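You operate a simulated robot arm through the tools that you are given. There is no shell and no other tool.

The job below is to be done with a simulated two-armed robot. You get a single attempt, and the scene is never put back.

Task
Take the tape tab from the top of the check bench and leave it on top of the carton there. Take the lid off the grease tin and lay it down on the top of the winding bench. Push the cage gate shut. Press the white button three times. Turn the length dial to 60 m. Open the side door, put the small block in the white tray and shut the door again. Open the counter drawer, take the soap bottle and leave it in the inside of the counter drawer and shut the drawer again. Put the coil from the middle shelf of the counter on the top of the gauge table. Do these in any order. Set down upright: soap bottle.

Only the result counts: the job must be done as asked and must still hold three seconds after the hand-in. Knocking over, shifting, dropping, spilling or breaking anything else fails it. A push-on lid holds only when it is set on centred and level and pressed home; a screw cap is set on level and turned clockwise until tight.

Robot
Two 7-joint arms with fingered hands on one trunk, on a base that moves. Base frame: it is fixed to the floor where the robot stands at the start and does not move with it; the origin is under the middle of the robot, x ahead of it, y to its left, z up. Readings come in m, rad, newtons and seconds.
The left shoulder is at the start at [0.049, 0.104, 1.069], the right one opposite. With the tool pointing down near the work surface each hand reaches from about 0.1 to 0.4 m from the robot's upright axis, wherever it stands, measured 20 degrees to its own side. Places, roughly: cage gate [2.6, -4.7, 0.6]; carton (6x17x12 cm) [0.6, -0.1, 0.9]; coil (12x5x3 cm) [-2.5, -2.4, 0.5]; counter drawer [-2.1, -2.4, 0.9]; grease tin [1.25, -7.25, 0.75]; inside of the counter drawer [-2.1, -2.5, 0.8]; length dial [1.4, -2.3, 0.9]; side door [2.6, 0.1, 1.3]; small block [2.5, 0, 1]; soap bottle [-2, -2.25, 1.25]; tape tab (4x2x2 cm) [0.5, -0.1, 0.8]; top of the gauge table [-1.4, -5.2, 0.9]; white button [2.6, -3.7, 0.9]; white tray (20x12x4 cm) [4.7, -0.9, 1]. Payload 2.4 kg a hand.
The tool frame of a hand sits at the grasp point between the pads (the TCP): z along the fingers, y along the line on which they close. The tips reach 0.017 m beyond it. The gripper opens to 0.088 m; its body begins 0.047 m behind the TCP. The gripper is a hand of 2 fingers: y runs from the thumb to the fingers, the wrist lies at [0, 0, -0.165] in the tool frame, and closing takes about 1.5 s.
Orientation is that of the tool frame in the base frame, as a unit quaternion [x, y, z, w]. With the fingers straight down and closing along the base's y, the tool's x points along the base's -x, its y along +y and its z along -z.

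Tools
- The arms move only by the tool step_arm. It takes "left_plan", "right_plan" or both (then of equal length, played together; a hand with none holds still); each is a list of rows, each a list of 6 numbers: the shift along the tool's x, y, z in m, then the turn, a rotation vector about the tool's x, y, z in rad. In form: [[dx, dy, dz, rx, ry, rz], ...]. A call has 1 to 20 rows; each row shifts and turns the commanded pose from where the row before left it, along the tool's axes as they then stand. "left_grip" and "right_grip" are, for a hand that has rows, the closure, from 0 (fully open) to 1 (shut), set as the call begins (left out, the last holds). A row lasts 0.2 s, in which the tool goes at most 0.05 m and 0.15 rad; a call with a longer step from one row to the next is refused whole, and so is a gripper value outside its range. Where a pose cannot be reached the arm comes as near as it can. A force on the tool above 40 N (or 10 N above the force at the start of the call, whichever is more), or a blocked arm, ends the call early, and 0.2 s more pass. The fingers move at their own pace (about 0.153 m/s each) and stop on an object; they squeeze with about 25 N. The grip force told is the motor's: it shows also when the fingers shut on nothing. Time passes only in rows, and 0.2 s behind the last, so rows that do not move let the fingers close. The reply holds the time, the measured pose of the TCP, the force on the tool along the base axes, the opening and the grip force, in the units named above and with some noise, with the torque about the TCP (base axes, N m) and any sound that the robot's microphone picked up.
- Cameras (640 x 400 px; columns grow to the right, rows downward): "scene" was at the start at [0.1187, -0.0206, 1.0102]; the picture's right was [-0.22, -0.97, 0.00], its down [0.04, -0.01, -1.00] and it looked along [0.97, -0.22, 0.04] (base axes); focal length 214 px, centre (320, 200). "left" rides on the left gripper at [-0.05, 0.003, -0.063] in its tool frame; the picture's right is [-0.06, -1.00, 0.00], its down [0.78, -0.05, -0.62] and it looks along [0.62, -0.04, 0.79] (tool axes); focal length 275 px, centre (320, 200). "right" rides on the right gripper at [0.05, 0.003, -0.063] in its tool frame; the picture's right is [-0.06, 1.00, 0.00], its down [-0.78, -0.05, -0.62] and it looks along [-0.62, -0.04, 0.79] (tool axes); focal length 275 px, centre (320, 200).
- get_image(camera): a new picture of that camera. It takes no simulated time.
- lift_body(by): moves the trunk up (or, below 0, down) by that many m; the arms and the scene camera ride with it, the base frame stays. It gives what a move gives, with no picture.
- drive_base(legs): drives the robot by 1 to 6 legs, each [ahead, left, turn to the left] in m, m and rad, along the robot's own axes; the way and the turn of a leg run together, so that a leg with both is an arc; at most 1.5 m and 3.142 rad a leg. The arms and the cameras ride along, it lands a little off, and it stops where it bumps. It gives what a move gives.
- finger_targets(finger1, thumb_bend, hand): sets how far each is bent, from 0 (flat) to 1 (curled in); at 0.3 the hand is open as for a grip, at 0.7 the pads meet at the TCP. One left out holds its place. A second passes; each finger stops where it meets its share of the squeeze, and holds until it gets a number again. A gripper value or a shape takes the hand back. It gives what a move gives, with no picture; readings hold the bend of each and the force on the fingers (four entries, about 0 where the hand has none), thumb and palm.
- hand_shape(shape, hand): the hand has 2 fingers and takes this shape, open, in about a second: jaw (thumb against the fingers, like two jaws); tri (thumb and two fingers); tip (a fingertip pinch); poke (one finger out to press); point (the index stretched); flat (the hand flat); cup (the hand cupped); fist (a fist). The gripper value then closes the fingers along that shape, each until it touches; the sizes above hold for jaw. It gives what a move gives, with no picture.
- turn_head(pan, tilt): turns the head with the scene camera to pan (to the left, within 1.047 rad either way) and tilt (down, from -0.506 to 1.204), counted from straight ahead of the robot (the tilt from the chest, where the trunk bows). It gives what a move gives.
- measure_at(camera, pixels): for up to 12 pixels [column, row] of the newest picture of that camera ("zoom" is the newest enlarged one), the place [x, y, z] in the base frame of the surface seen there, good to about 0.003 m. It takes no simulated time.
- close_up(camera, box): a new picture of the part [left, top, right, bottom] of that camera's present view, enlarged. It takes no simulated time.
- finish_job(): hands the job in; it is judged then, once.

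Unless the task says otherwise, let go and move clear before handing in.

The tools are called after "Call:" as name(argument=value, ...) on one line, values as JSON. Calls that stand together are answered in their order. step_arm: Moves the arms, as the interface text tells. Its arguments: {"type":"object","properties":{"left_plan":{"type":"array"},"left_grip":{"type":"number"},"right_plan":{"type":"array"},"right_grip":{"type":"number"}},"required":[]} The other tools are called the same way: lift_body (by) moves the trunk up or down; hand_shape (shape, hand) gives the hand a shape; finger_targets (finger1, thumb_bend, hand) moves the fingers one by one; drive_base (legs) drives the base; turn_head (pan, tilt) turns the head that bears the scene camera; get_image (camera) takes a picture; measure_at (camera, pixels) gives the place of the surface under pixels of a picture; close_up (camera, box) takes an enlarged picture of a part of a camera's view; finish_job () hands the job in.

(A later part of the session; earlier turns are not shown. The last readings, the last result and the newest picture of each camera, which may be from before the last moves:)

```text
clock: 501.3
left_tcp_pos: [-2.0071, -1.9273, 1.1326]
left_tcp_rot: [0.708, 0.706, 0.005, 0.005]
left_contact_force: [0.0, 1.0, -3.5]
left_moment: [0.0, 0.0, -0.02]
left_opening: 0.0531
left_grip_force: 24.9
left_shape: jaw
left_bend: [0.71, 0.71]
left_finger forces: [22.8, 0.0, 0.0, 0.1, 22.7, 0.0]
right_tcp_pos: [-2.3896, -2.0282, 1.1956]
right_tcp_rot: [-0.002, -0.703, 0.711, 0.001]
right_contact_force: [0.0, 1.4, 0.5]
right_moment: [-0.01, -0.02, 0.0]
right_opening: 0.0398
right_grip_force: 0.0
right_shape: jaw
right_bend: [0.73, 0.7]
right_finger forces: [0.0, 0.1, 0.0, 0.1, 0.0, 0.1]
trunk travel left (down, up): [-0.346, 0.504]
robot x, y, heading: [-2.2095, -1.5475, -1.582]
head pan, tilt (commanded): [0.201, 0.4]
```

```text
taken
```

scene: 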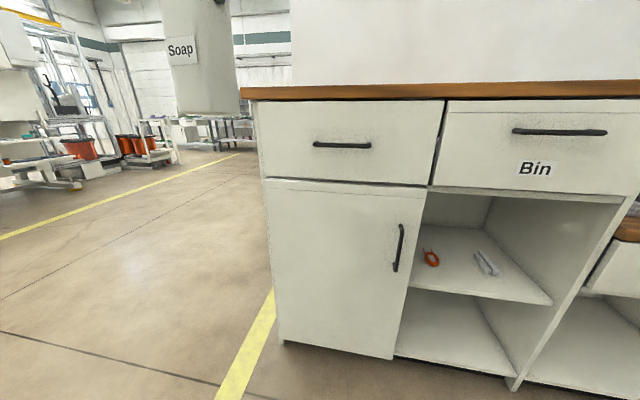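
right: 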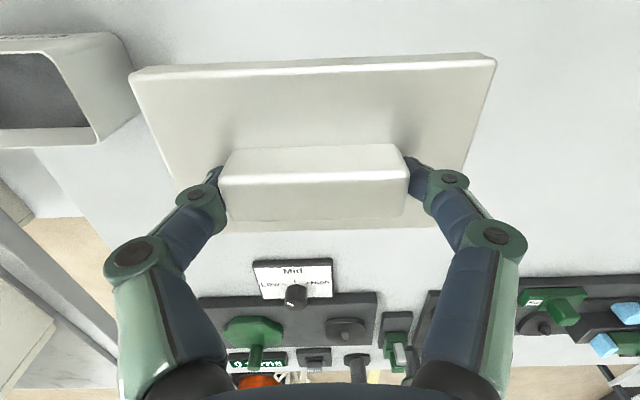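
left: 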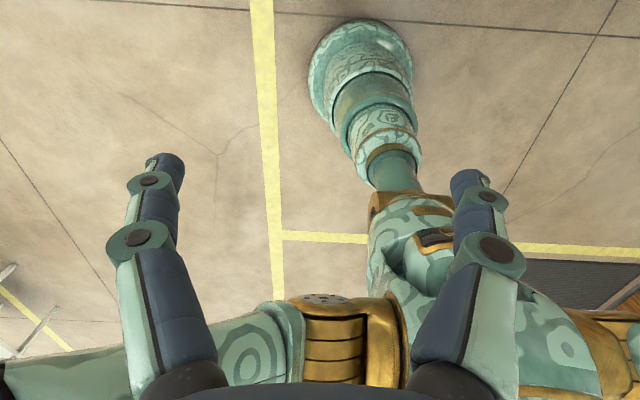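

Horizontal with vertical closing axis achieved. Lowering the trunk 0.26 m so the hand is at handle height, then shifting sideways to the handle.

Call:
lift_body(by=-0.26)

Call:
drive_base(legs=[[0.0, 0.245, 0.0]])

Call:
get_image(camera="scene")

Call:
get_image(camera="right")

```text
clock: 504.0
left_tcp_pos: [-2.0061, -1.9269, 0.8734]
left_tcp_rot: [0.708, 0.706, 0.003, 0.006]
left_contact_force: [-0.2, -0.2, -3.7]
left_moment: [0.0, -0.01, 0.02]
left_opening: 0.0536
left_grip_force: 25.2
left_shape: jaw
left_bend: [0.71, 0.71]
left_finger forces: [22.9, 0.1, 0.0, 0.1, 22.7, 0.0]
right_tcp_pos: [-2.3893, -2.0277, 0.9372]
right_tcp_rot: [-0.002, -0.704, 0.71, 0.002]
right_contact_force: [0.4, 0.2, 0.6]
right_moment: [-0.02, -0.01, -0.03]
right_opening: 0.0399
right_grip_force: 0.1
right_shape: jaw
right_bend: [0.73, 0.7]
right_finger forces: [0.0, 0.1, 0.0, 0.0, 0.1, 0.0]
trunk travel left (down, up): [-0.086, 0.764]
robot x, y, heading: [-2.2079, -1.5441, -1.582]
head pan, tilt (commanded): [0.201, 0.4]
```

```text
clock: 505.8
left_tcp_pos: [-1.76, -1.9298, 0.8738]
left_tcp_rot: [0.709, 0.706, 0.005, 0.005]
left_contact_force: [0.2, -0.1, -3.7]
left_moment: [0.02, 0.01, -0.01]
left_opening: 0.0531
left_grip_force: 25.2
left_shape: jaw
left_bend: [0.71, 0.71]
left_finger forces: [22.8, 0.1, 0.1, 0.0, 22.8, 0.0]
right_tcp_pos: [-2.1432, -2.0307, 0.9359]
right_tcp_rot: [-0.001, -0.704, 0.71, 0.001]
right_contact_force: [0.7, 0.1, -0.2]
right_moment: [0.01, -0.03, -0.01]
right_opening: 0.04
right_grip_force: 0.1
right_shape: jaw
right_bend: [0.73, 0.7]
right_finger forces: [0.1, 0.1, 0.1, 0.0, 0.1, 0.1]
trunk travel left (down, up): [-0.086, 0.764]
robot x, y, heading: [-1.9643, -1.5446, -1.582]
head pan, tilt (commanded): [0.201, 0.4]
```

```text
taken
```

scene: 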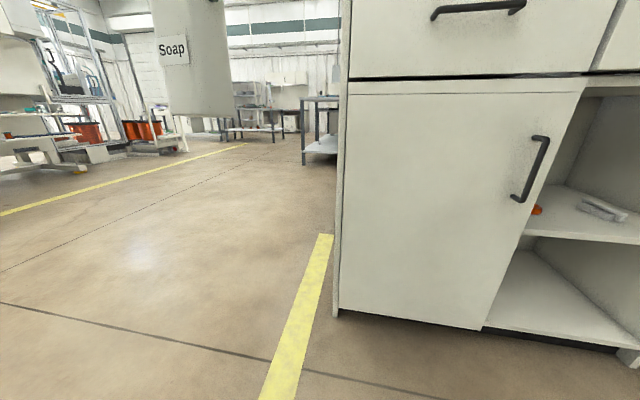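

```text
taken
```

right: 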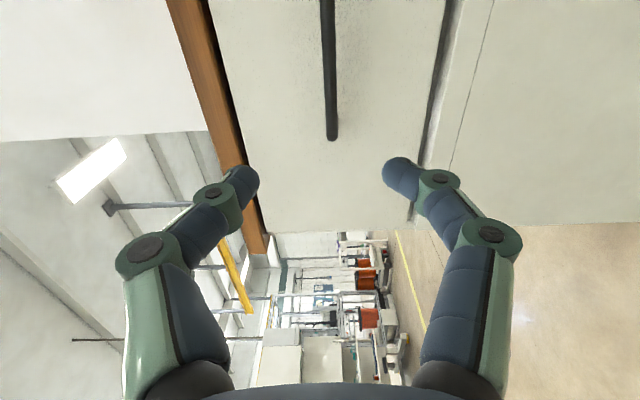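

Measuring the bar from the right-hand camera to fine-tune height.

Call:
measure_at(camera="right", pixels=[[330, 70], [328, 30], [333, 125], [300, 70], [360, 100]])

```text
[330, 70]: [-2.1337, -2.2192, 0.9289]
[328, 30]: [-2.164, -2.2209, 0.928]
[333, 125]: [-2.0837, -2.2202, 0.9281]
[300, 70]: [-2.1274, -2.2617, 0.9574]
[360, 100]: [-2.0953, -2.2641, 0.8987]
```

Bar is at z≈0.9285. Lowering 6 mm, opening a bit wider, and driving forward 0.185 m.

Call:
step_arm(right_plan=[[0, 0.0065, 0, 0, 0, 0], [0, 0, 0, 0, 0, 0]], right_grip=0.3)

Call:
drive_base(legs=[[0.185, 0.0, 0.0]])

Call:
get_image(camera="right")

```text
clock: 506.4
left_tcp_pos: [-1.7594, -1.9292, 0.8732]
left_tcp_rot: [0.71, 0.705, 0.005, 0.005]
left_contact_force: [0.0, 0.8, -4.3]
left_moment: [-0.02, -0.01, -0.02]
left_opening: 0.0533
left_grip_force: 24.4
left_shape: jaw
left_bend: [0.71, 0.71]
left_finger forces: [22.8, 0.0, 0.0, 0.0, 22.8, 0.1]
right_tcp_pos: [-2.1439, -2.0324, 0.9297]
right_tcp_rot: [-0.001, -0.704, 0.71, 0.001]
right_contact_force: [0.0, -0.4, 0.6]
right_moment: [-0.03, -0.02, 0.0]
right_opening: 0.0614
right_grip_force: 0.1
right_shape: jaw
right_bend: [0.67, 0.64]
right_finger forces: [0.1, 0.1, 0.0, 0.0, 0.0, 0.0]
trunk travel left (down, up): [-0.086, 0.764]
robot x, y, heading: [-1.9655, -1.5469, -1.578]
head pan, tilt (commanded): [0.201, 0.4]
```

```text
clock: 507.9
left_tcp_pos: [-1.7621, -2.1142, 0.8733]
left_tcp_rot: [0.71, 0.704, 0.005, 0.005]
left_contact_force: [0.0, 0.3, -4.1]
left_moment: [0.02, 0.01, 0.01]
left_opening: 0.0534
left_grip_force: 24.8
left_shape: jaw
left_bend: [0.71, 0.71]
left_finger forces: [22.9, 0.0, 0.1, 0.0, 22.8, 0.0]
right_tcp_pos: [-2.1461, -2.216, 0.93]
right_tcp_rot: [-0.002, -0.705, 0.71, 0.003]
right_contact_force: [0.5, 0.3, -0.5]
right_moment: [-0.02, 0.04, 0.02]
right_opening: 0.0612
right_grip_force: 0.1
right_shape: jaw
right_bend: [0.67, 0.64]
right_finger forces: [0.0, 0.0, 0.1, 0.0, 0.0, 0.0]
trunk travel left (down, up): [-0.086, 0.764]
robot x, y, heading: [-1.9718, -1.734, -1.581]
head pan, tilt (commanded): [0.201, 0.4]
```

```text
taken
```

right: 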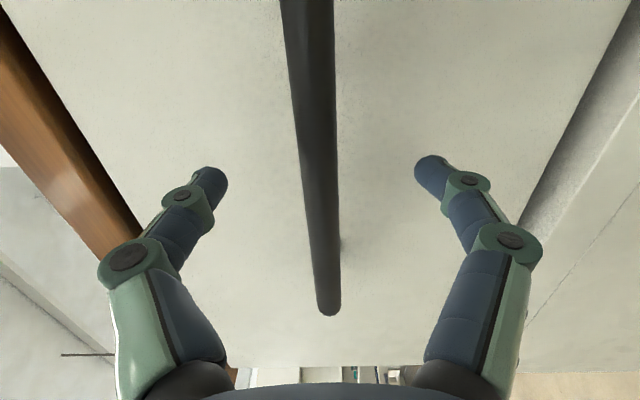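

The bar runs through the middle of the open fingers. Advancing 12 mm and closing.

Call:
step_arm(right_plan=[[0, 0, 0.012, 0, 0, 0], [0, 0, 0, 0, 0, 0]])

Call:
step_arm(right_plan=[[0, 0, 0, 0, 0, 0], [0, 0, 0, 0, 0, 0], [0, 0, 0, 0, 0, 0], [0, 0, 0, 0, 0, 0], [0, 0, 0, 0, 0, 0]], right_grip=1.0)

Call:
get_image(camera="right")

```text
clock: 508.5
left_tcp_pos: [-1.7619, -2.1135, 0.8733]
left_tcp_rot: [0.709, 0.705, 0.004, 0.004]
left_contact_force: [-0.2, 0.7, -3.8]
left_moment: [-0.02, 0.01, 0.0]
left_opening: 0.0533
left_grip_force: 24.8
left_shape: jaw
left_bend: [0.71, 0.71]
left_finger forces: [22.8, 0.0, 0.0, 0.0, 22.7, 0.0]
right_tcp_pos: [-2.1463, -2.2278, 0.9308]
right_tcp_rot: [-0.003, -0.704, 0.71, 0.002]
right_contact_force: [0.6, -0.2, -0.5]
right_moment: [-0.02, 0.0, 0.01]
right_opening: 0.0613
right_grip_force: 0.0
right_shape: jaw
right_bend: [0.67, 0.64]
right_finger forces: [0.0, 0.0, 0.1, 0.1, 0.0, 0.1]
trunk travel left (down, up): [-0.086, 0.764]
robot x, y, heading: [-1.9656, -1.7293, -1.58]
head pan, tilt (commanded): [0.201, 0.4]
```

```text
clock: 509.7
left_tcp_pos: [-1.7626, -2.1142, 0.8738]
left_tcp_rot: [0.709, 0.705, 0.004, 0.005]
left_contact_force: [0.6, -1.1, -3.8]
left_moment: [0.01, -0.04, -0.01]
left_opening: 0.0534
left_grip_force: 25.1
left_shape: jaw
left_bend: [0.71, 0.71]
left_finger forces: [22.8, 0.0, 0.1, 0.0, 22.8, 0.0]
right_tcp_pos: [-2.1458, -2.228, 0.9307]
right_tcp_rot: [-0.002, -0.704, 0.71, 0.001]
right_contact_force: [-1.2, -1.3, 4.2]
right_moment: [0.01, 0.01, 0.05]
right_opening: 0.0002
right_grip_force: 25.2
right_shape: jaw
right_bend: [0.57, 0.62]
right_finger forces: [0.0, 0.0, 0.0, 0.1, 1.9, 0.1]
trunk travel left (down, up): [-0.086, 0.764]
robot x, y, heading: [-1.9674, -1.7299, -1.581]
head pan, tilt (commanded): [0.201, 0.4]
```

```text
taken
```

right: 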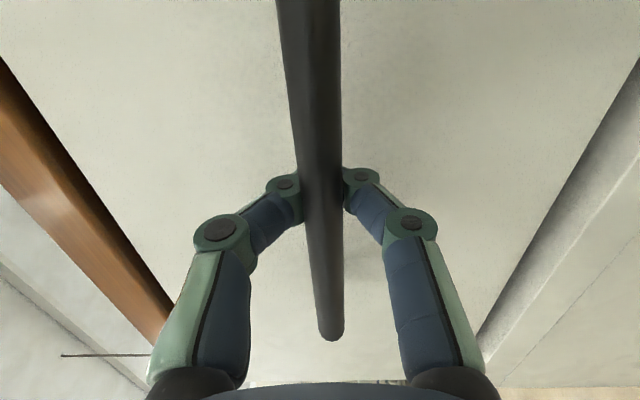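

The bar is caged by the fingers. Pulling the drawer by driving back in stages.

Call:
drive_base(legs=[[-0.15, 0.0, 0.0]])

Call:
get_image(camera="right")

Call:
turn_head(pan=-0.2, tilt=0.3)

Call:
get_image(camera="scene")

```text
clock: 511.1
left_tcp_pos: [-1.7617, -1.9653, 0.873]
left_tcp_rot: [0.708, 0.706, 0.005, 0.005]
left_contact_force: [-0.1, -0.1, -4.6]
left_moment: [0.01, -0.02, -0.04]
left_opening: 0.0534
left_grip_force: 24.6
left_shape: jaw
left_bend: [0.71, 0.71]
left_finger forces: [22.8, 0.1, 0.0, 0.0, 22.8, 0.1]
right_tcp_pos: [-2.1446, -2.0788, 0.9306]
right_tcp_rot: [-0.001, -0.704, 0.71, 0.002]
right_contact_force: [0.1, -0.5, 0.9]
right_moment: [-0.01, 0.0, 0.02]
right_opening: 0.0004
right_grip_force: 25.2
right_shape: jaw
right_bend: [0.62, 0.61]
right_finger forces: [0.0, 0.1, 0.0, 0.0, 0.0, 0.0]
trunk travel left (down, up): [-0.086, 0.764]
robot x, y, heading: [-1.9659, -1.5807, -1.578]
head pan, tilt (commanded): [0.201, 0.4]
```

```text
taken
```

right: 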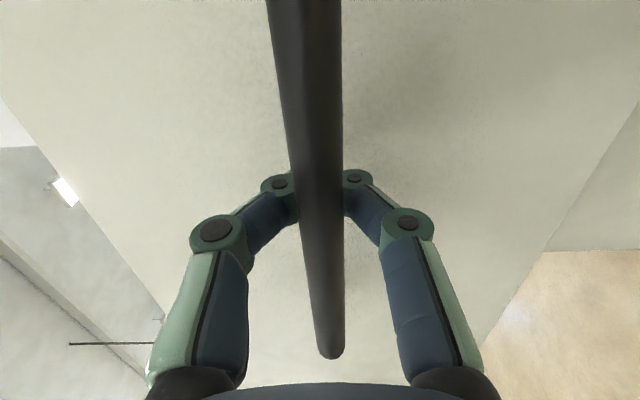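

```text
clock: 511.9
left_tcp_pos: [-1.7606, -1.9651, 0.8726]
left_tcp_rot: [0.709, 0.705, 0.006, 0.005]
left_contact_force: [-0.1, 0.7, -4.2]
left_moment: [0.02, 0.0, 0.02]
left_opening: 0.0534
left_grip_force: 24.9
left_shape: jaw
left_bend: [0.71, 0.71]
left_finger forces: [22.8, 0.0, 0.0, 0.0, 22.9, 0.0]
right_tcp_pos: [-2.1433, -2.0804, 0.9306]
right_tcp_rot: [-0.001, -0.704, 0.71, 0.001]
right_contact_force: [0.8, 0.1, 1.4]
right_moment: [0.03, 0.01, 0.01]
right_opening: 0.0002
right_grip_force: 24.7
right_shape: jaw
right_bend: [0.62, 0.61]
right_finger forces: [0.1, 0.0, 0.1, 0.0, 0.0, 0.0]
trunk travel left (down, up): [-0.086, 0.764]
robot x, y, heading: [-1.9649, -1.5841, -1.581]
head pan, tilt (commanded): [-0.201, 0.3]
```

```text
taken
```

scene: 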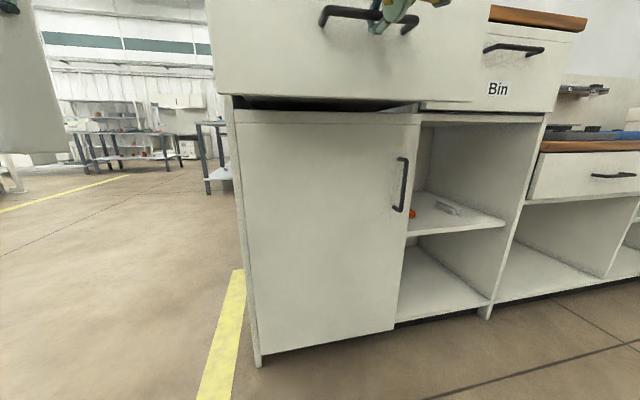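

The drawer is coming out (about 0.14 m). Pulling another 0.13 m.

Call:
drive_base(legs=[[-0.13, 0.0, 0.0]])

Call:
get_image(camera="scene")

```text
clock: 513.2
left_tcp_pos: [-1.7587, -1.8395, 0.8734]
left_tcp_rot: [0.708, 0.706, 0.005, 0.005]
left_contact_force: [-0.4, 0.3, -3.7]
left_moment: [0.0, 0.02, 0.0]
left_opening: 0.0534
left_grip_force: 24.6
left_shape: jaw
left_bend: [0.71, 0.71]
left_finger forces: [22.8, 0.0, 0.1, 0.0, 22.8, 0.1]
right_tcp_pos: [-2.1418, -1.9551, 0.9306]
right_tcp_rot: [-0.001, -0.704, 0.71, 0.001]
right_contact_force: [0.2, 1.4, -0.1]
right_moment: [0.02, 0.05, 0.01]
right_opening: 0.0002
right_grip_force: 24.7
right_shape: jaw
right_bend: [0.62, 0.61]
right_finger forces: [0.0, 0.0, 0.1, 0.1, 0.1, 0.1]
trunk travel left (down, up): [-0.086, 0.764]
robot x, y, heading: [-1.9619, -1.459, -1.58]
head pan, tilt (commanded): [-0.201, 0.3]
```

```text
taken
```

scene: 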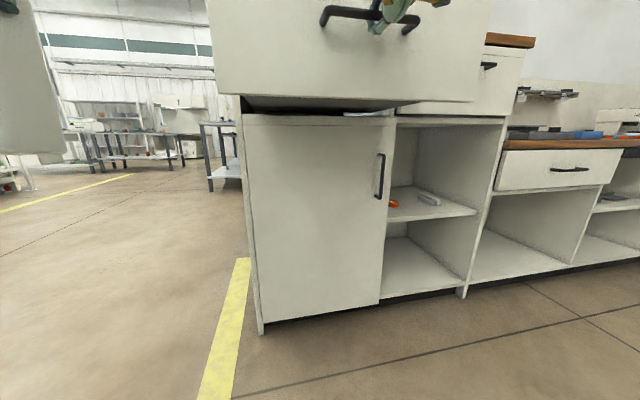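

Drawer is open ~0.27 m, enough for the bottle. Releasing the handle and drawing the right hand back.

Call:
step_arm(right_plan=[[0, 0, 0, 0, 0, 0], [0, 0, 0, 0, 0, 0], [0, 0, 0, 0, 0, 0], [0, 0, 0, 0, 0, 0], [0, 0, -0.03, 0, 0, 0], [0, 0, -0.04, 0, 0, 0], [0, 0, -0.04, 0, 0, 0]], right_grip=0.1)

Call:
drive_base(legs=[[-0.15, 0.0, 0.0]])

Call:
lift_body(by=0.38)

Call:
turn_head(pan=-0.2, tilt=0.6)

Call:
get_image(camera="scene")

```text
clock: 514.8
left_tcp_pos: [-1.7587, -1.839, 0.874]
left_tcp_rot: [0.708, 0.706, 0.005, 0.005]
left_contact_force: [-0.4, 0.0, -3.8]
left_moment: [0.0, 0.0, 0.04]
left_opening: 0.0534
left_grip_force: 25.1
left_shape: jaw
left_bend: [0.71, 0.71]
left_finger forces: [22.8, 0.1, 0.1, 0.1, 22.8, 0.0]
right_tcp_pos: [-2.1452, -1.8997, 0.9562]
right_tcp_rot: [-0.001, -0.704, 0.71, 0.001]
right_contact_force: [-0.7, 0.3, 0.1]
right_moment: [0.02, 0.0, 0.0]
right_opening: 0.0788
right_grip_force: 0.0
right_shape: jaw
right_bend: [0.48, 0.44]
right_finger forces: [0.0, 0.0, 0.1, 0.0, 0.1, 0.0]
right hand out of reach, approached as far as the arm can: row 6, 7
trunk travel left (down, up): [-0.086, 0.764]
robot x, y, heading: [-1.966, -1.4577, -1.579]
head pan, tilt (commanded): [-0.201, 0.3]
```

```text
clock: 516.2
left_tcp_pos: [-1.7575, -1.6895, 0.8731]
left_tcp_rot: [0.709, 0.705, 0.004, 0.005]
left_contact_force: [0.2, 0.1, -4.1]
left_moment: [0.05, 0.0, 0.02]
left_opening: 0.0534
left_grip_force: 25.0
left_shape: jaw
left_bend: [0.71, 0.71]
left_finger forces: [22.8, 0.0, 0.1, 0.0, 22.8, 0.0]
right_tcp_pos: [-2.1429, -1.7506, 0.9561]
right_tcp_rot: [-0.001, -0.704, 0.71, 0.002]
right_contact_force: [-0.5, 0.4, -0.1]
right_moment: [0.0, -0.04, -0.01]
right_opening: 0.0792
right_grip_force: 0.1
right_shape: jaw
right_bend: [0.48, 0.44]
right_finger forces: [0.0, 0.0, 0.1, 0.0, 0.1, 0.1]
trunk travel left (down, up): [-0.086, 0.764]
robot x, y, heading: [-1.9654, -1.3079, -1.578]
head pan, tilt (commanded): [-0.201, 0.3]
```

```text
clock: 519.9
left_tcp_pos: [-1.7585, -1.6901, 1.2545]
left_tcp_rot: [0.709, 0.705, 0.004, 0.005]
left_contact_force: [-0.8, 0.6, -3.6]
left_moment: [0.0, 0.04, 0.04]
left_opening: 0.0532
left_grip_force: 25.0
left_shape: jaw
left_bend: [0.71, 0.71]
left_finger forces: [22.8, 0.1, 0.1, 0.0, 22.9, 0.0]
right_tcp_pos: [-2.1438, -1.751, 1.3362]
right_tcp_rot: [-0.001, -0.704, 0.71, 0.0]
right_contact_force: [-1.1, 0.3, -0.1]
right_moment: [0.01, 0.02, 0.02]
right_opening: 0.0791
right_grip_force: 0.0
right_shape: jaw
right_bend: [0.48, 0.44]
right_finger forces: [0.1, 0.1, 0.1, 0.1, 0.1, 0.0]
trunk travel left (down, up): [-0.466, 0.384]
robot x, y, heading: [-1.9632, -1.3073, -1.58]
head pan, tilt (commanded): [-0.201, 0.3]
```

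```text
clock: 520.6
left_tcp_pos: [-1.7588, -1.6892, 1.2529]
left_tcp_rot: [0.708, 0.706, 0.006, 0.005]
left_contact_force: [-0.1, 0.1, -3.4]
left_moment: [-0.02, 0.0, 0.01]
left_opening: 0.0533
left_grip_force: 25.3
left_shape: jaw
left_bend: [0.71, 0.71]
left_finger forces: [22.9, 0.0, 0.0, 0.0, 22.7, 0.0]
right_tcp_pos: [-2.1439, -1.7509, 1.3354]
right_tcp_rot: [-0.001, -0.704, 0.71, 0.001]
right_contact_force: [-0.7, 0.3, -0.1]
right_moment: [0.02, -0.02, 0.0]
right_opening: 0.0789
right_grip_force: 0.1
right_shape: jaw
right_bend: [0.48, 0.44]
right_finger forces: [0.1, 0.0, 0.0, 0.0, 0.0, 0.0]
trunk travel left (down, up): [-0.466, 0.384]
robot x, y, heading: [-1.9625, -1.3104, -1.582]
head pan, tilt (commanded): [-0.201, 0.6]
```

```text
taken
```

scene: 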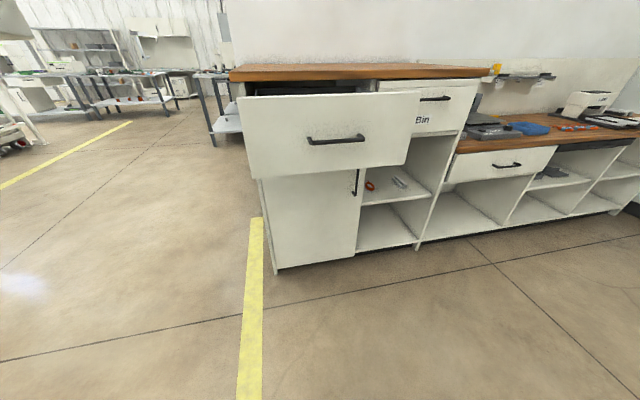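

The drawer stands open. Raising the trunk to look inside it before placing the bottle.

Call:
lift_body(by=0.3)

Call:
get_image(camera="scene")

Call:
close_up(camera="scene", box=[220, 60, 440, 220])

```text
clock: 523.6
left_tcp_pos: [-1.7573, -1.69, 1.5535]
left_tcp_rot: [0.708, 0.706, 0.005, 0.005]
left_contact_force: [0.0, -0.3, -3.6]
left_moment: [0.0, 0.0, 0.02]
left_opening: 0.053
left_grip_force: 24.4
left_shape: jaw
left_bend: [0.71, 0.71]
left_finger forces: [22.8, 0.0, 0.0, 0.1, 22.7, 0.0]
right_tcp_pos: [-2.1428, -1.75, 1.6363]
right_tcp_rot: [-0.001, -0.704, 0.71, 0.001]
right_contact_force: [-0.6, -0.1, 0.2]
right_moment: [-0.02, -0.01, -0.01]
right_opening: 0.0791
right_grip_force: 0.0
right_shape: jaw
right_bend: [0.48, 0.44]
right_finger forces: [0.0, 0.0, 0.0, 0.1, 0.0, 0.0]
trunk travel left (down, up): [-0.766, 0.084]
robot x, y, heading: [-1.9618, -1.3068, -1.582]
head pan, tilt (commanded): [-0.201, 0.6]
```

```text
taken
```

scene: 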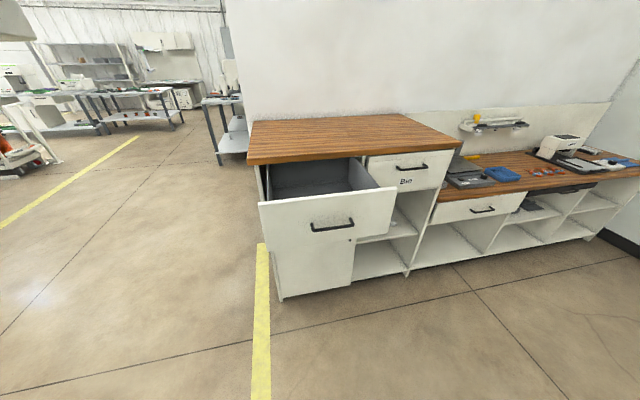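

```text
2.50 times, centred on (330, 140) of scene
```

zoom: 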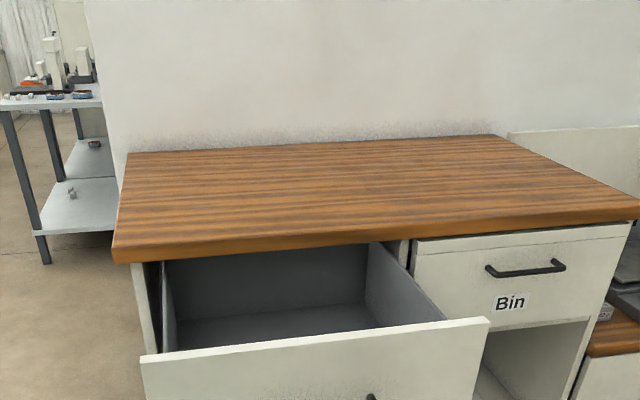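

Call:
measure_at(camera="zoom", pixels=[[280, 320], [220, 330], [340, 315], [165, 300], [415, 305], [270, 290], [300, 338], [160, 355], [480, 322], [370, 300], [250, 250], [310, 345]])

```text
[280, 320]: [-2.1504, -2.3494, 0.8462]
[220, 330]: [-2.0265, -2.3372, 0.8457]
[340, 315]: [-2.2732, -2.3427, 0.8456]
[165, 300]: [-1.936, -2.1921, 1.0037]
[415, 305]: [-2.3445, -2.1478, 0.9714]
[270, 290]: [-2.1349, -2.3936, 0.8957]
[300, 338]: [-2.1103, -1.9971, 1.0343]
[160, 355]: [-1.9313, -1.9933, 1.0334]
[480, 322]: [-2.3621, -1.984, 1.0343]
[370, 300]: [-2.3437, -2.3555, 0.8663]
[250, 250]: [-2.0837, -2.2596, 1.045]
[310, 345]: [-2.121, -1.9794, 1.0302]
```

Drawer floor z≈0.846, interior x −1.94…−2.34, y −2.39…−2.0, rim 1.034. I'll bring the bottle over about (−2.08,−2.12).

Call:
lift_body(by=-0.3)

Call:
step_arm(left_plan=[[-0.033, 0, 0, 0, 0, 0], [-0.033, 0, 0, 0, 0, 0], [-0.033, 0, 0, 0, 0, 0]])

Call:
drive_base(legs=[[0.0, -0.315, 0.0], [0.2, 0.0, 0.0]])

Call:
get_image(camera="scene")

```text
clock: 526.6
left_tcp_pos: [-1.758, -1.6881, 1.2533]
left_tcp_rot: [0.708, 0.706, 0.004, 0.005]
left_contact_force: [-0.2, 0.2, -3.1]
left_moment: [0.04, 0.02, 0.02]
left_opening: 0.0533
left_grip_force: 24.7
left_shape: jaw
left_bend: [0.71, 0.71]
left_finger forces: [22.8, 0.0, 0.0, 0.0, 22.7, 0.1]
right_tcp_pos: [-2.1426, -1.751, 1.3356]
right_tcp_rot: [-0.001, -0.703, 0.711, 0.001]
right_contact_force: [0.8, 0.1, -0.3]
right_moment: [0.03, 0.02, 0.01]
right_opening: 0.079
right_grip_force: 0.1
right_shape: jaw
right_bend: [0.48, 0.44]
right_finger forces: [0.1, 0.1, 0.1, 0.0, 0.1, 0.0]
trunk travel left (down, up): [-0.466, 0.384]
robot x, y, heading: [-1.961, -1.3097, -1.579]
head pan, tilt (commanded): [-0.201, 0.6]
```

```text
clock: 527.5
left_tcp_pos: [-1.7593, -1.7897, 1.2539]
left_tcp_rot: [0.71, 0.705, 0.006, 0.005]
left_contact_force: [0.4, 0.0, -3.3]
left_moment: [0.01, 0.0, -0.01]
left_opening: 0.0533
left_grip_force: 25.3
left_shape: jaw
left_bend: [0.71, 0.71]
left_finger forces: [22.9, 0.0, 0.0, 0.1, 22.9, 0.1]
right_tcp_pos: [-2.1432, -1.7515, 1.3363]
right_tcp_rot: [0.0, -0.704, 0.71, 0.001]
right_contact_force: [0.3, -0.5, 0.5]
right_moment: [0.01, 0.01, 0.0]
right_opening: 0.0795
right_grip_force: 0.0
right_shape: jaw
right_bend: [0.48, 0.44]
right_finger forces: [0.0, 0.0, 0.0, 0.0, 0.1, 0.1]
trunk travel left (down, up): [-0.466, 0.384]
robot x, y, heading: [-1.9602, -1.3079, -1.577]
head pan, tilt (commanded): [-0.201, 0.6]
```

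```text
clock: 530.8
left_tcp_pos: [-2.0733, -1.9871, 1.2537]
left_tcp_rot: [0.708, 0.706, 0.005, 0.005]
left_contact_force: [0.2, -0.3, -3.9]
left_moment: [-0.01, -0.01, 0.03]
left_opening: 0.0534
left_grip_force: 24.9
left_shape: jaw
left_bend: [0.71, 0.71]
left_finger forces: [22.9, 0.0, 0.1, 0.1, 23.0, 0.0]
right_tcp_pos: [-2.457, -1.9508, 1.3362]
right_tcp_rot: [0.001, -0.704, 0.71, -0.001]
right_contact_force: [-0.4, 0.5, -1.3]
right_moment: [0.02, -0.01, 0.01]
right_opening: 0.0791
right_grip_force: 0.1
right_shape: jaw
right_bend: [0.48, 0.44]
right_finger forces: [0.0, 0.0, 0.0, 0.0, 0.1, 0.0]
trunk travel left (down, up): [-0.466, 0.384]
robot x, y, heading: [-2.2753, -1.5054, -1.581]
head pan, tilt (commanded): [-0.201, 0.6]
```

```text
taken
```

scene: 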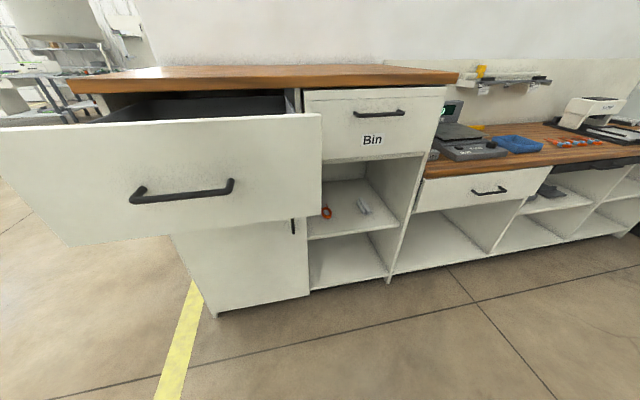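

Bottle bottom is at ≈1.13, above the drawer's rim. Driving forward 0.13 m and turning the head to see it over the drawer.

Call:
drive_base(legs=[[0.13, 0.0, 0.0]])

Call:
turn_head(pan=0.35, tilt=0.5)

Call:
get_image(camera="scene")

```text
clock: 532.0
left_tcp_pos: [-2.0714, -2.12, 1.2528]
left_tcp_rot: [0.707, 0.707, 0.004, 0.005]
left_contact_force: [0.0, -0.5, -3.6]
left_moment: [0.02, -0.02, 0.03]
left_opening: 0.0534
left_grip_force: 25.7
left_shape: jaw
left_bend: [0.71, 0.71]
left_finger forces: [23.0, 0.0, 0.0, 0.0, 23.0, 0.0]
right_tcp_pos: [-2.4579, -2.0835, 1.337]
right_tcp_rot: [0.001, -0.704, 0.71, -0.001]
right_contact_force: [0.1, -0.1, 0.5]
right_moment: [0.01, 0.0, 0.01]
right_opening: 0.079
right_grip_force: 0.1
right_shape: jaw
right_bend: [0.48, 0.44]
right_finger forces: [0.0, 0.0, 0.1, 0.0, 0.0, 0.0]
trunk travel left (down, up): [-0.466, 0.384]
robot x, y, heading: [-2.2792, -1.6403, -1.578]
head pan, tilt (commanded): [-0.201, 0.6]
```

```text
clock: 533.0
left_tcp_pos: [-2.0734, -2.1179, 1.2543]
left_tcp_rot: [0.707, 0.708, 0.006, 0.005]
left_contact_force: [-0.2, 0.3, -3.6]
left_moment: [0.02, 0.02, 0.02]
left_opening: 0.0533
left_grip_force: 24.8
left_shape: jaw
left_bend: [0.71, 0.71]
left_finger forces: [22.9, 0.0, 0.0, 0.0, 22.9, 0.0]
right_tcp_pos: [-2.458, -2.0834, 1.3359]
right_tcp_rot: [0.001, -0.704, 0.71, -0.001]
right_contact_force: [-0.1, 0.4, 1.0]
right_moment: [0.02, 0.02, -0.05]
right_opening: 0.0792
right_grip_force: 0.0
right_shape: jaw
right_bend: [0.48, 0.44]
right_finger forces: [0.0, 0.1, 0.0, 0.0, 0.0, 0.0]
trunk travel left (down, up): [-0.466, 0.384]
robot x, y, heading: [-2.2736, -1.6373, -1.576]
head pan, tilt (commanded): [0.351, 0.499]
```

```text
taken
```

scene: 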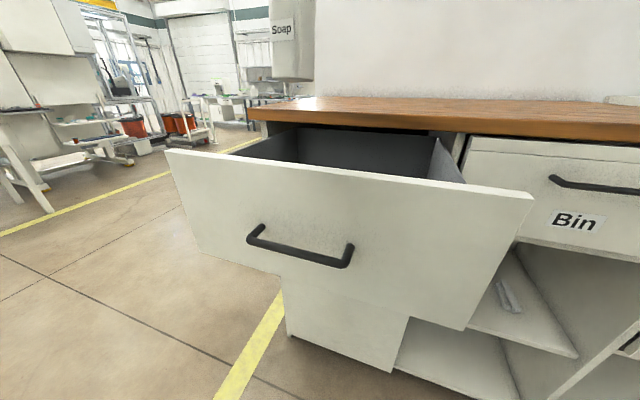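

Well positioned. Lowering the trunk so the bottle descends into the drawer.

Call:
lift_body(by=-0.2)

Call:
get_image(camera="scene")

```text
clock: 535.2
left_tcp_pos: [-2.0734, -2.1183, 1.0547]
left_tcp_rot: [0.706, 0.708, 0.004, 0.005]
left_contact_force: [0.2, 0.1, -2.9]
left_moment: [0.0, 0.02, -0.01]
left_opening: 0.0534
left_grip_force: 24.6
left_shape: jaw
left_bend: [0.71, 0.71]
left_finger forces: [22.9, 0.1, 0.0, 0.0, 22.8, 0.1]
right_tcp_pos: [-2.4577, -2.0818, 1.1367]
right_tcp_rot: [0.002, -0.704, 0.71, -0.001]
right_contact_force: [0.1, -0.2, -0.1]
right_moment: [0.0, 0.02, 0.04]
right_opening: 0.0792
right_grip_force: 0.1
right_shape: jaw
right_bend: [0.48, 0.44]
right_finger forces: [0.0, 0.1, 0.1, 0.0, 0.0, 0.0]
trunk travel left (down, up): [-0.266, 0.584]
robot x, y, heading: [-2.2816, -1.6359, -1.576]
head pan, tilt (commanded): [0.351, 0.499]
```

```text
taken
```

scene: 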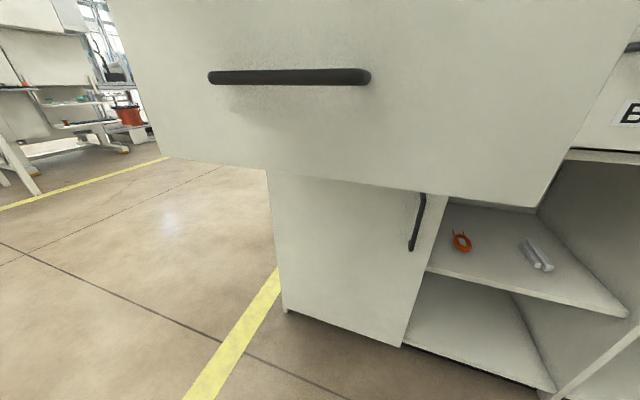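

Bottle base ≈0.93. Lowering further, then in small steps until it rests on the drawer floor.

Call:
lift_body(by=-0.07)

Call:
lift_body(by=-0.01)

```text
clock: 536.3
left_tcp_pos: [-2.0747, -2.1164, 0.9901]
left_tcp_rot: [0.707, 0.707, 0.003, 0.009]
left_contact_force: [-0.6, 0.1, -4.5]
left_moment: [0.01, 0.03, -0.03]
left_opening: 0.0533
left_grip_force: 25.5
left_shape: jaw
left_bend: [0.71, 0.71]
left_finger forces: [23.0, 0.0, 0.1, 0.0, 22.9, 0.0]
right_tcp_pos: [-2.4584, -2.0788, 1.0683]
right_tcp_rot: [0.0, -0.703, 0.712, -0.002]
right_contact_force: [-0.6, 0.3, 0.2]
right_moment: [-0.01, 0.0, -0.03]
right_opening: 0.0791
right_grip_force: 0.1
right_shape: jaw
right_bend: [0.48, 0.44]
right_finger forces: [0.1, 0.0, 0.1, 0.0, 0.1, 0.0]
trunk travel left (down, up): [-0.196, 0.654]
robot x, y, heading: [-2.2805, -1.6394, -1.573]
head pan, tilt (commanded): [0.351, 0.499]
```

```text
clock: 536.9
left_tcp_pos: [-2.0754, -2.1085, 0.9918]
left_tcp_rot: [0.705, 0.709, -0.007, 0.018]
left_contact_force: [-0.3, -0.3, -2.7]
left_moment: [0.01, 0.02, -0.03]
left_opening: 0.0534
left_grip_force: 25.1
left_shape: jaw
left_bend: [0.71, 0.71]
left_finger forces: [23.1, 0.0, 0.0, 0.0, 22.9, 0.0]
right_tcp_pos: [-2.4598, -2.0733, 1.0617]
right_tcp_rot: [-0.001, -0.7, 0.714, -0.004]
right_contact_force: [0.8, -0.5, 0.5]
right_moment: [0.01, 0.0, 0.04]
right_opening: 0.079
right_grip_force: 0.0
right_shape: jaw
right_bend: [0.48, 0.44]
right_finger forces: [0.0, 0.0, 0.0, 0.0, 0.1, 0.0]
trunk travel left (down, up): [-0.186, 0.664]
robot x, y, heading: [-2.2779, -1.6358, -1.571]
head pan, tilt (commanded): [0.351, 0.499]
```

The left forearm seems to touch the drawer's front edge as the trunk lowers. I'll raise the trunk and lower the bottle with the arm instead.

Call:
lift_body(by=0.18)

Call:
get_image(camera="scene")

```text
clock: 538.9
left_tcp_pos: [-2.0718, -2.1193, 1.1551]
left_tcp_rot: [0.706, 0.708, 0.005, 0.004]
left_contact_force: [-0.8, 0.7, -3.5]
left_moment: [0.02, -0.01, 0.01]
left_opening: 0.0536
left_grip_force: 24.9
left_shape: jaw
left_bend: [0.71, 0.71]
left_finger forces: [23.0, 0.1, 0.0, 0.0, 22.9, 0.0]
right_tcp_pos: [-2.458, -2.0825, 1.2354]
right_tcp_rot: [0.002, -0.704, 0.711, -0.001]
right_contact_force: [-0.4, -1.1, -0.4]
right_moment: [0.01, 0.0, 0.0]
right_opening: 0.0791
right_grip_force: 0.1
right_shape: jaw
right_bend: [0.48, 0.44]
right_finger forces: [0.0, 0.0, 0.1, 0.0, 0.0, 0.1]
trunk travel left (down, up): [-0.366, 0.484]
robot x, y, heading: [-2.2787, -1.6366, -1.575]
head pan, tilt (commanded): [0.351, 0.499]
```

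```text
taken
```

scene: 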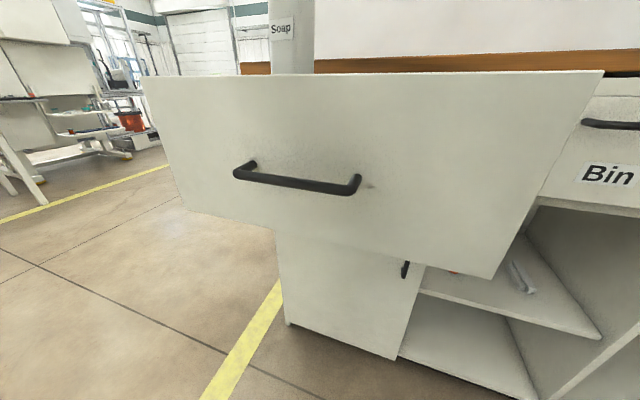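

Now lowering with the arm.

Call:
step_arm(left_plan=[[0, 0, 0.035, 0, 0, 0], [0, 0, 0.035, 0, 0, 0], [0, 0, 0.035, 0, 0, 0]])

Call:
step_arm(left_plan=[[0, 0, 0.03, 0, 0, 0], [0, 0, 0.02, 0, 0, 0], [0, 0, 0.01, 0, 0, 0]])

```text
clock: 539.6
left_tcp_pos: [-2.07, -2.1192, 1.0485]
left_tcp_rot: [0.706, 0.708, 0.005, 0.006]
left_contact_force: [0.5, 0.0, -3.5]
left_moment: [0.02, 0.03, 0.0]
left_opening: 0.0534
left_grip_force: 25.5
left_shape: jaw
left_bend: [0.71, 0.71]
left_finger forces: [22.9, 0.1, 0.0, 0.0, 22.9, 0.0]
right_tcp_pos: [-2.4569, -2.0816, 1.236]
right_tcp_rot: [0.001, -0.704, 0.71, -0.001]
right_contact_force: [-0.3, 0.2, 0.1]
right_moment: [0.0, 0.03, 0.01]
right_opening: 0.0792
right_grip_force: 0.1
right_shape: jaw
right_bend: [0.48, 0.44]
right_finger forces: [0.0, 0.0, 0.0, 0.0, 0.0, 0.0]
trunk travel left (down, up): [-0.366, 0.484]
robot x, y, heading: [-2.2805, -1.6403, -1.576]
head pan, tilt (commanded): [0.351, 0.499]
```

```text
clock: 540.5
left_tcp_pos: [-2.0708, -2.1188, 0.9885]
left_tcp_rot: [0.707, 0.707, 0.005, 0.006]
left_contact_force: [0.3, -1.4, -3.2]
left_moment: [0.03, -0.01, 0.0]
left_opening: 0.0535
left_grip_force: 25.1
left_shape: jaw
left_bend: [0.71, 0.71]
left_finger forces: [23.0, 0.1, 0.0, 0.0, 22.9, 0.0]
right_tcp_pos: [-2.4575, -2.0821, 1.2375]
right_tcp_rot: [0.001, -0.705, 0.71, -0.001]
right_contact_force: [0.0, -0.5, 0.3]
right_moment: [0.03, 0.04, -0.02]
right_opening: 0.0791
right_grip_force: 0.0
right_shape: jaw
right_bend: [0.48, 0.44]
right_finger forces: [0.0, 0.0, 0.0, 0.1, 0.0, 0.0]
trunk travel left (down, up): [-0.366, 0.484]
robot x, y, heading: [-2.2796, -1.6372, -1.576]
head pan, tilt (commanded): [0.351, 0.499]
```

Smooth, no contact. Continuing in small steps toward z≈0.969.

Call:
step_arm(left_plan=[[0, 0, 0.008, 0, 0, 0], [0, 0, 0.006, 0, 0, 0], [0, 0, 0, 0, 0, 0]])

Call:
step_arm(left_plan=[[0, 0, 0.002, 0, 0, 0], [0, 0, 0.002, 0, 0, 0], [0, 0, 0, 0, 0, 0]])

```text
clock: 541.2
left_tcp_pos: [-2.0699, -2.1187, 0.976]
left_tcp_rot: [0.706, 0.708, 0.005, 0.005]
left_contact_force: [-0.1, -0.7, -3.7]
left_moment: [-0.01, 0.0, 0.03]
left_opening: 0.0531
left_grip_force: 25.4
left_shape: jaw
left_bend: [0.71, 0.71]
left_finger forces: [22.9, 0.1, 0.0, 0.0, 22.8, 0.0]
right_tcp_pos: [-2.4566, -2.0829, 1.2352]
right_tcp_rot: [0.002, -0.704, 0.71, -0.002]
right_contact_force: [-0.7, 0.3, 0.0]
right_moment: [0.0, -0.05, 0.0]
right_opening: 0.079
right_grip_force: 0.2
right_shape: jaw
right_bend: [0.48, 0.44]
right_finger forces: [0.0, 0.0, 0.1, 0.0, 0.0, 0.1]
trunk travel left (down, up): [-0.366, 0.484]
robot x, y, heading: [-2.2805, -1.6362, -1.579]
head pan, tilt (commanded): [0.351, 0.499]
```

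```text
clock: 542.0
left_tcp_pos: [-2.0703, -2.1195, 0.9714]
left_tcp_rot: [0.707, 0.707, 0.004, 0.006]
left_contact_force: [-0.2, 1.1, 1.2]
left_moment: [-0.02, -0.01, -0.01]
left_opening: 0.0532
left_grip_force: 24.7
left_shape: jaw
left_bend: [0.71, 0.71]
left_finger forces: [22.8, 0.0, 0.0, 0.1, 23.4, 0.0]
right_tcp_pos: [-2.4576, -2.0817, 1.2369]
right_tcp_rot: [0.001, -0.704, 0.71, -0.001]
right_contact_force: [-0.9, 0.4, 0.6]
right_moment: [0.0, -0.02, 0.01]
right_opening: 0.0789
right_grip_force: 0.1
right_shape: jaw
right_bend: [0.48, 0.44]
right_finger forces: [0.1, 0.0, 0.0, 0.0, 0.0, 0.0]
trunk travel left (down, up): [-0.366, 0.484]
robot x, y, heading: [-2.2803, -1.6368, -1.579]
head pan, tilt (commanded): [0.351, 0.499]
```

Force flipped to +1.2 N: the bottle stands on the drawer floor. Opening the left hand and rising straight up.

Call:
step_arm(left_plan=[[0, 0, 0, 0, 0, 0], [0, 0, 0, 0, 0, 0], [0, 0, 0, 0, 0, 0], [0, 0, -0.02, 0, 0, 0], [0, 0, -0.04, 0, 0, 0], [0, 0, -0.04, 0, 0, 0], [0, 0, -0.04, 0, 0, 0], [0, 0, -0.04, 0, 0, 0]], left_grip=0.0)

Call:
drive_base(legs=[[-0.35, 0.0, 0.0]])

Call:
lift_body(by=0.35)

Call:
get_image(camera="scene")

```text
clock: 543.9
left_tcp_pos: [-2.0718, -2.1179, 1.1533]
left_tcp_rot: [0.707, 0.708, 0.005, 0.005]
left_contact_force: [-0.3, -0.2, -0.7]
left_moment: [-0.03, -0.03, 0.0]
left_opening: 0.0877
left_grip_force: 0.1
left_shape: jaw
left_bend: [0.3, 0.3]
left_finger forces: [0.1, 0.0, 0.1, 0.1, 0.0, 0.1]
right_tcp_pos: [-2.4582, -2.083, 1.2368]
right_tcp_rot: [0.002, -0.704, 0.71, -0.002]
right_contact_force: [-0.4, -1.1, -0.3]
right_moment: [0.01, 0.0, -0.01]
right_opening: 0.0789
right_grip_force: 0.1
right_shape: jaw
right_bend: [0.48, 0.44]
right_finger forces: [0.0, 0.0, 0.0, 0.1, 0.0, 0.0]
trunk travel left (down, up): [-0.366, 0.484]
robot x, y, heading: [-2.279, -1.6377, -1.574]
head pan, tilt (commanded): [0.351, 0.499]
```

```text
clock: 546.1
left_tcp_pos: [-2.073, -1.7676, 1.1526]
left_tcp_rot: [0.707, 0.707, 0.004, 0.004]
left_contact_force: [-0.2, 0.1, -0.1]
left_moment: [0.02, 0.03, 0.0]
left_opening: 0.0882
left_grip_force: 0.0
left_shape: jaw
left_bend: [0.3, 0.3]
left_finger forces: [0.0, 0.0, 0.1, 0.0, 0.1, 0.0]
right_tcp_pos: [-2.4548, -1.7314, 1.2373]
right_tcp_rot: [0.002, -0.704, 0.71, -0.001]
right_contact_force: [0.9, 0.2, -0.8]
right_moment: [0.02, -0.03, 0.01]
right_opening: 0.0793
right_grip_force: 0.1
right_shape: jaw
right_bend: [0.48, 0.44]
right_finger forces: [0.0, 0.1, 0.0, 0.0, 0.0, 0.1]
trunk travel left (down, up): [-0.366, 0.484]
robot x, y, heading: [-2.2801, -1.2917, -1.573]
head pan, tilt (commanded): [0.351, 0.499]
```

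```text
clock: 549.5
left_tcp_pos: [-2.0723, -1.7664, 1.5021]
left_tcp_rot: [0.707, 0.707, 0.005, 0.006]
left_contact_force: [-0.7, 0.2, 0.5]
left_moment: [0.0, 0.02, -0.03]
left_opening: 0.0882
left_grip_force: 0.0
left_shape: jaw
left_bend: [0.3, 0.3]
left_finger forces: [0.0, 0.0, 0.0, 0.1, 0.1, 0.0]
right_tcp_pos: [-2.4572, -1.7321, 1.587]
right_tcp_rot: [0.002, -0.704, 0.71, -0.001]
right_contact_force: [-0.4, 0.3, 0.6]
right_moment: [-0.01, 0.0, 0.01]
right_opening: 0.0792
right_grip_force: 0.0
right_shape: jaw
right_bend: [0.48, 0.44]
right_finger forces: [0.0, 0.0, 0.0, 0.1, 0.1, 0.0]
trunk travel left (down, up): [-0.716, 0.134]
robot x, y, heading: [-2.2765, -1.2906, -1.575]
head pan, tilt (commanded): [0.351, 0.499]
```

```text
taken
```

scene: 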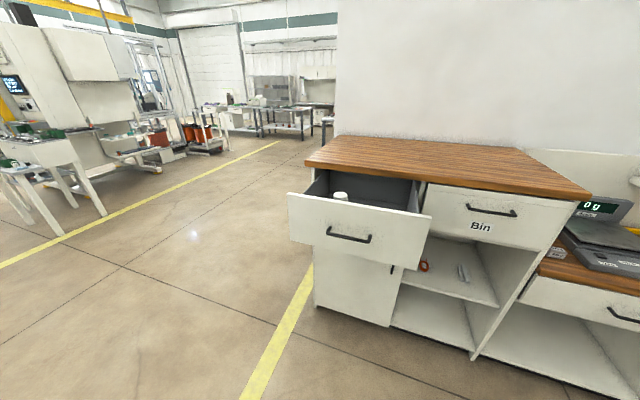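

The bottle stands upright in the drawer (cap at (340,195)). Now preparing to push the drawer shut with the right fist: close it, retract the left hand, lower the trunk and align with the drawer's centre.

Call:
step_arm(left_plan=[[0.045, 0, 0, 0, 0, 0], [0.045, 0, 0, 0, 0, 0], [0.045, 0, 0, 0, 0, 0], [0, 0, 0, 0, 0, 0]], right_plan=[[0, 0, 0, 0, 0, 0], [0, 0, 0, 0, 0, 0], [0, 0, 0, 0, 0, 0], [0, 0, 0, 0, 0, 0]], right_grip=1.0)

Call:
drive_base(legs=[[0.0, 0.317, 0.0]])

Call:
lift_body(by=-0.6)

Call:
get_image(camera="right")

Call:
turn_head(pan=-0.1, tilt=0.2)

Call:
get_image(camera="scene")

```text
clock: 550.5
left_tcp_pos: [-2.071, -1.6321, 1.5028]
left_tcp_rot: [0.706, 0.708, 0.005, 0.004]
left_contact_force: [0.7, -0.8, -0.3]
left_moment: [0.03, -0.01, 0.02]
left_opening: 0.0881
left_grip_force: 0.0
left_shape: jaw
left_bend: [0.3, 0.3]
left_finger forces: [0.0, 0.0, 0.0, 0.0, 0.0, 0.0]
right_tcp_pos: [-2.4575, -1.7323, 1.5869]
right_tcp_rot: [0.001, -0.704, 0.711, -0.001]
right_contact_force: [-0.2, -0.8, 0.6]
right_moment: [0.02, -0.02, 0.01]
right_opening: 0.0002
right_grip_force: 24.4
right_shape: jaw
right_bend: [0.53, 0.66]
right_finger forces: [0.1, 0.1, 0.0, 0.0, 0.1, 0.0]
trunk travel left (down, up): [-0.716, 0.134]
robot x, y, heading: [-2.279, -1.2843, -1.574]
head pan, tilt (commanded): [0.351, 0.499]
```

```text
clock: 552.6
left_tcp_pos: [-1.7543, -1.6327, 1.5023]
left_tcp_rot: [0.707, 0.708, 0.005, 0.005]
left_contact_force: [-0.1, -0.2, 0.5]
left_moment: [0.01, -0.04, -0.01]
left_opening: 0.0879
left_grip_force: 0.1
left_shape: jaw
left_bend: [0.3, 0.3]
left_finger forces: [0.1, 0.1, 0.0, 0.0, 0.1, 0.0]
right_tcp_pos: [-2.1416, -1.7324, 1.5856]
right_tcp_rot: [0.002, -0.705, 0.709, -0.002]
right_contact_force: [0.6, 0.5, 0.0]
right_moment: [0.01, -0.01, 0.01]
right_opening: 0.0001
right_grip_force: 25.0
right_shape: jaw
right_bend: [0.53, 0.66]
right_finger forces: [0.0, 0.1, 0.1, 0.0, 0.1, 0.0]
trunk travel left (down, up): [-0.716, 0.134]
robot x, y, heading: [-1.9671, -1.2882, -1.577]
head pan, tilt (commanded): [0.351, 0.499]
```

```text
refused: -0.6 is not a number from -0.4 to 0.4
```

```text
taken
```

right: 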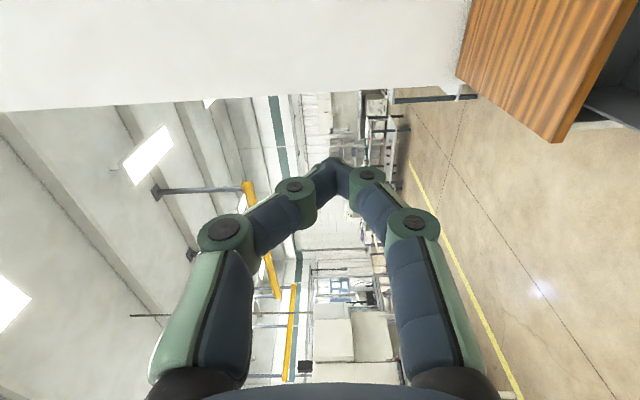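

```text
clock: 553.5
left_tcp_pos: [-1.7553, -1.6337, 1.5025]
left_tcp_rot: [0.707, 0.707, 0.006, 0.005]
left_contact_force: [-0.3, 0.7, 0.1]
left_moment: [-0.02, -0.01, -0.06]
left_opening: 0.0883
left_grip_force: 0.0
left_shape: jaw
left_bend: [0.3, 0.3]
left_finger forces: [0.0, 0.0, 0.1, 0.0, 0.0, 0.0]
right_tcp_pos: [-2.1411, -1.7327, 1.5856]
right_tcp_rot: [0.002, -0.704, 0.71, -0.001]
right_contact_force: [-0.1, 0.3, 0.3]
right_moment: [0.0, 0.03, -0.02]
right_opening: 0.0001
right_grip_force: 25.0
right_shape: jaw
right_bend: [0.53, 0.66]
right_finger forces: [0.0, 0.1, 0.0, 0.0, 0.0, 0.1]
trunk travel left (down, up): [-0.716, 0.134]
robot x, y, heading: [-1.9652, -1.2876, -1.578]
head pan, tilt (commanded): [-0.099, 0.201]
```

```text
taken
```

scene: 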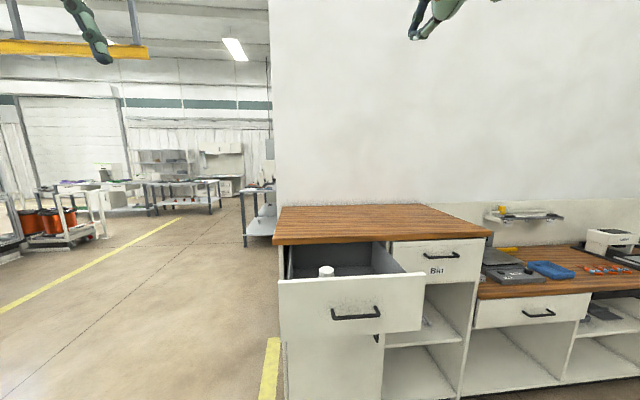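

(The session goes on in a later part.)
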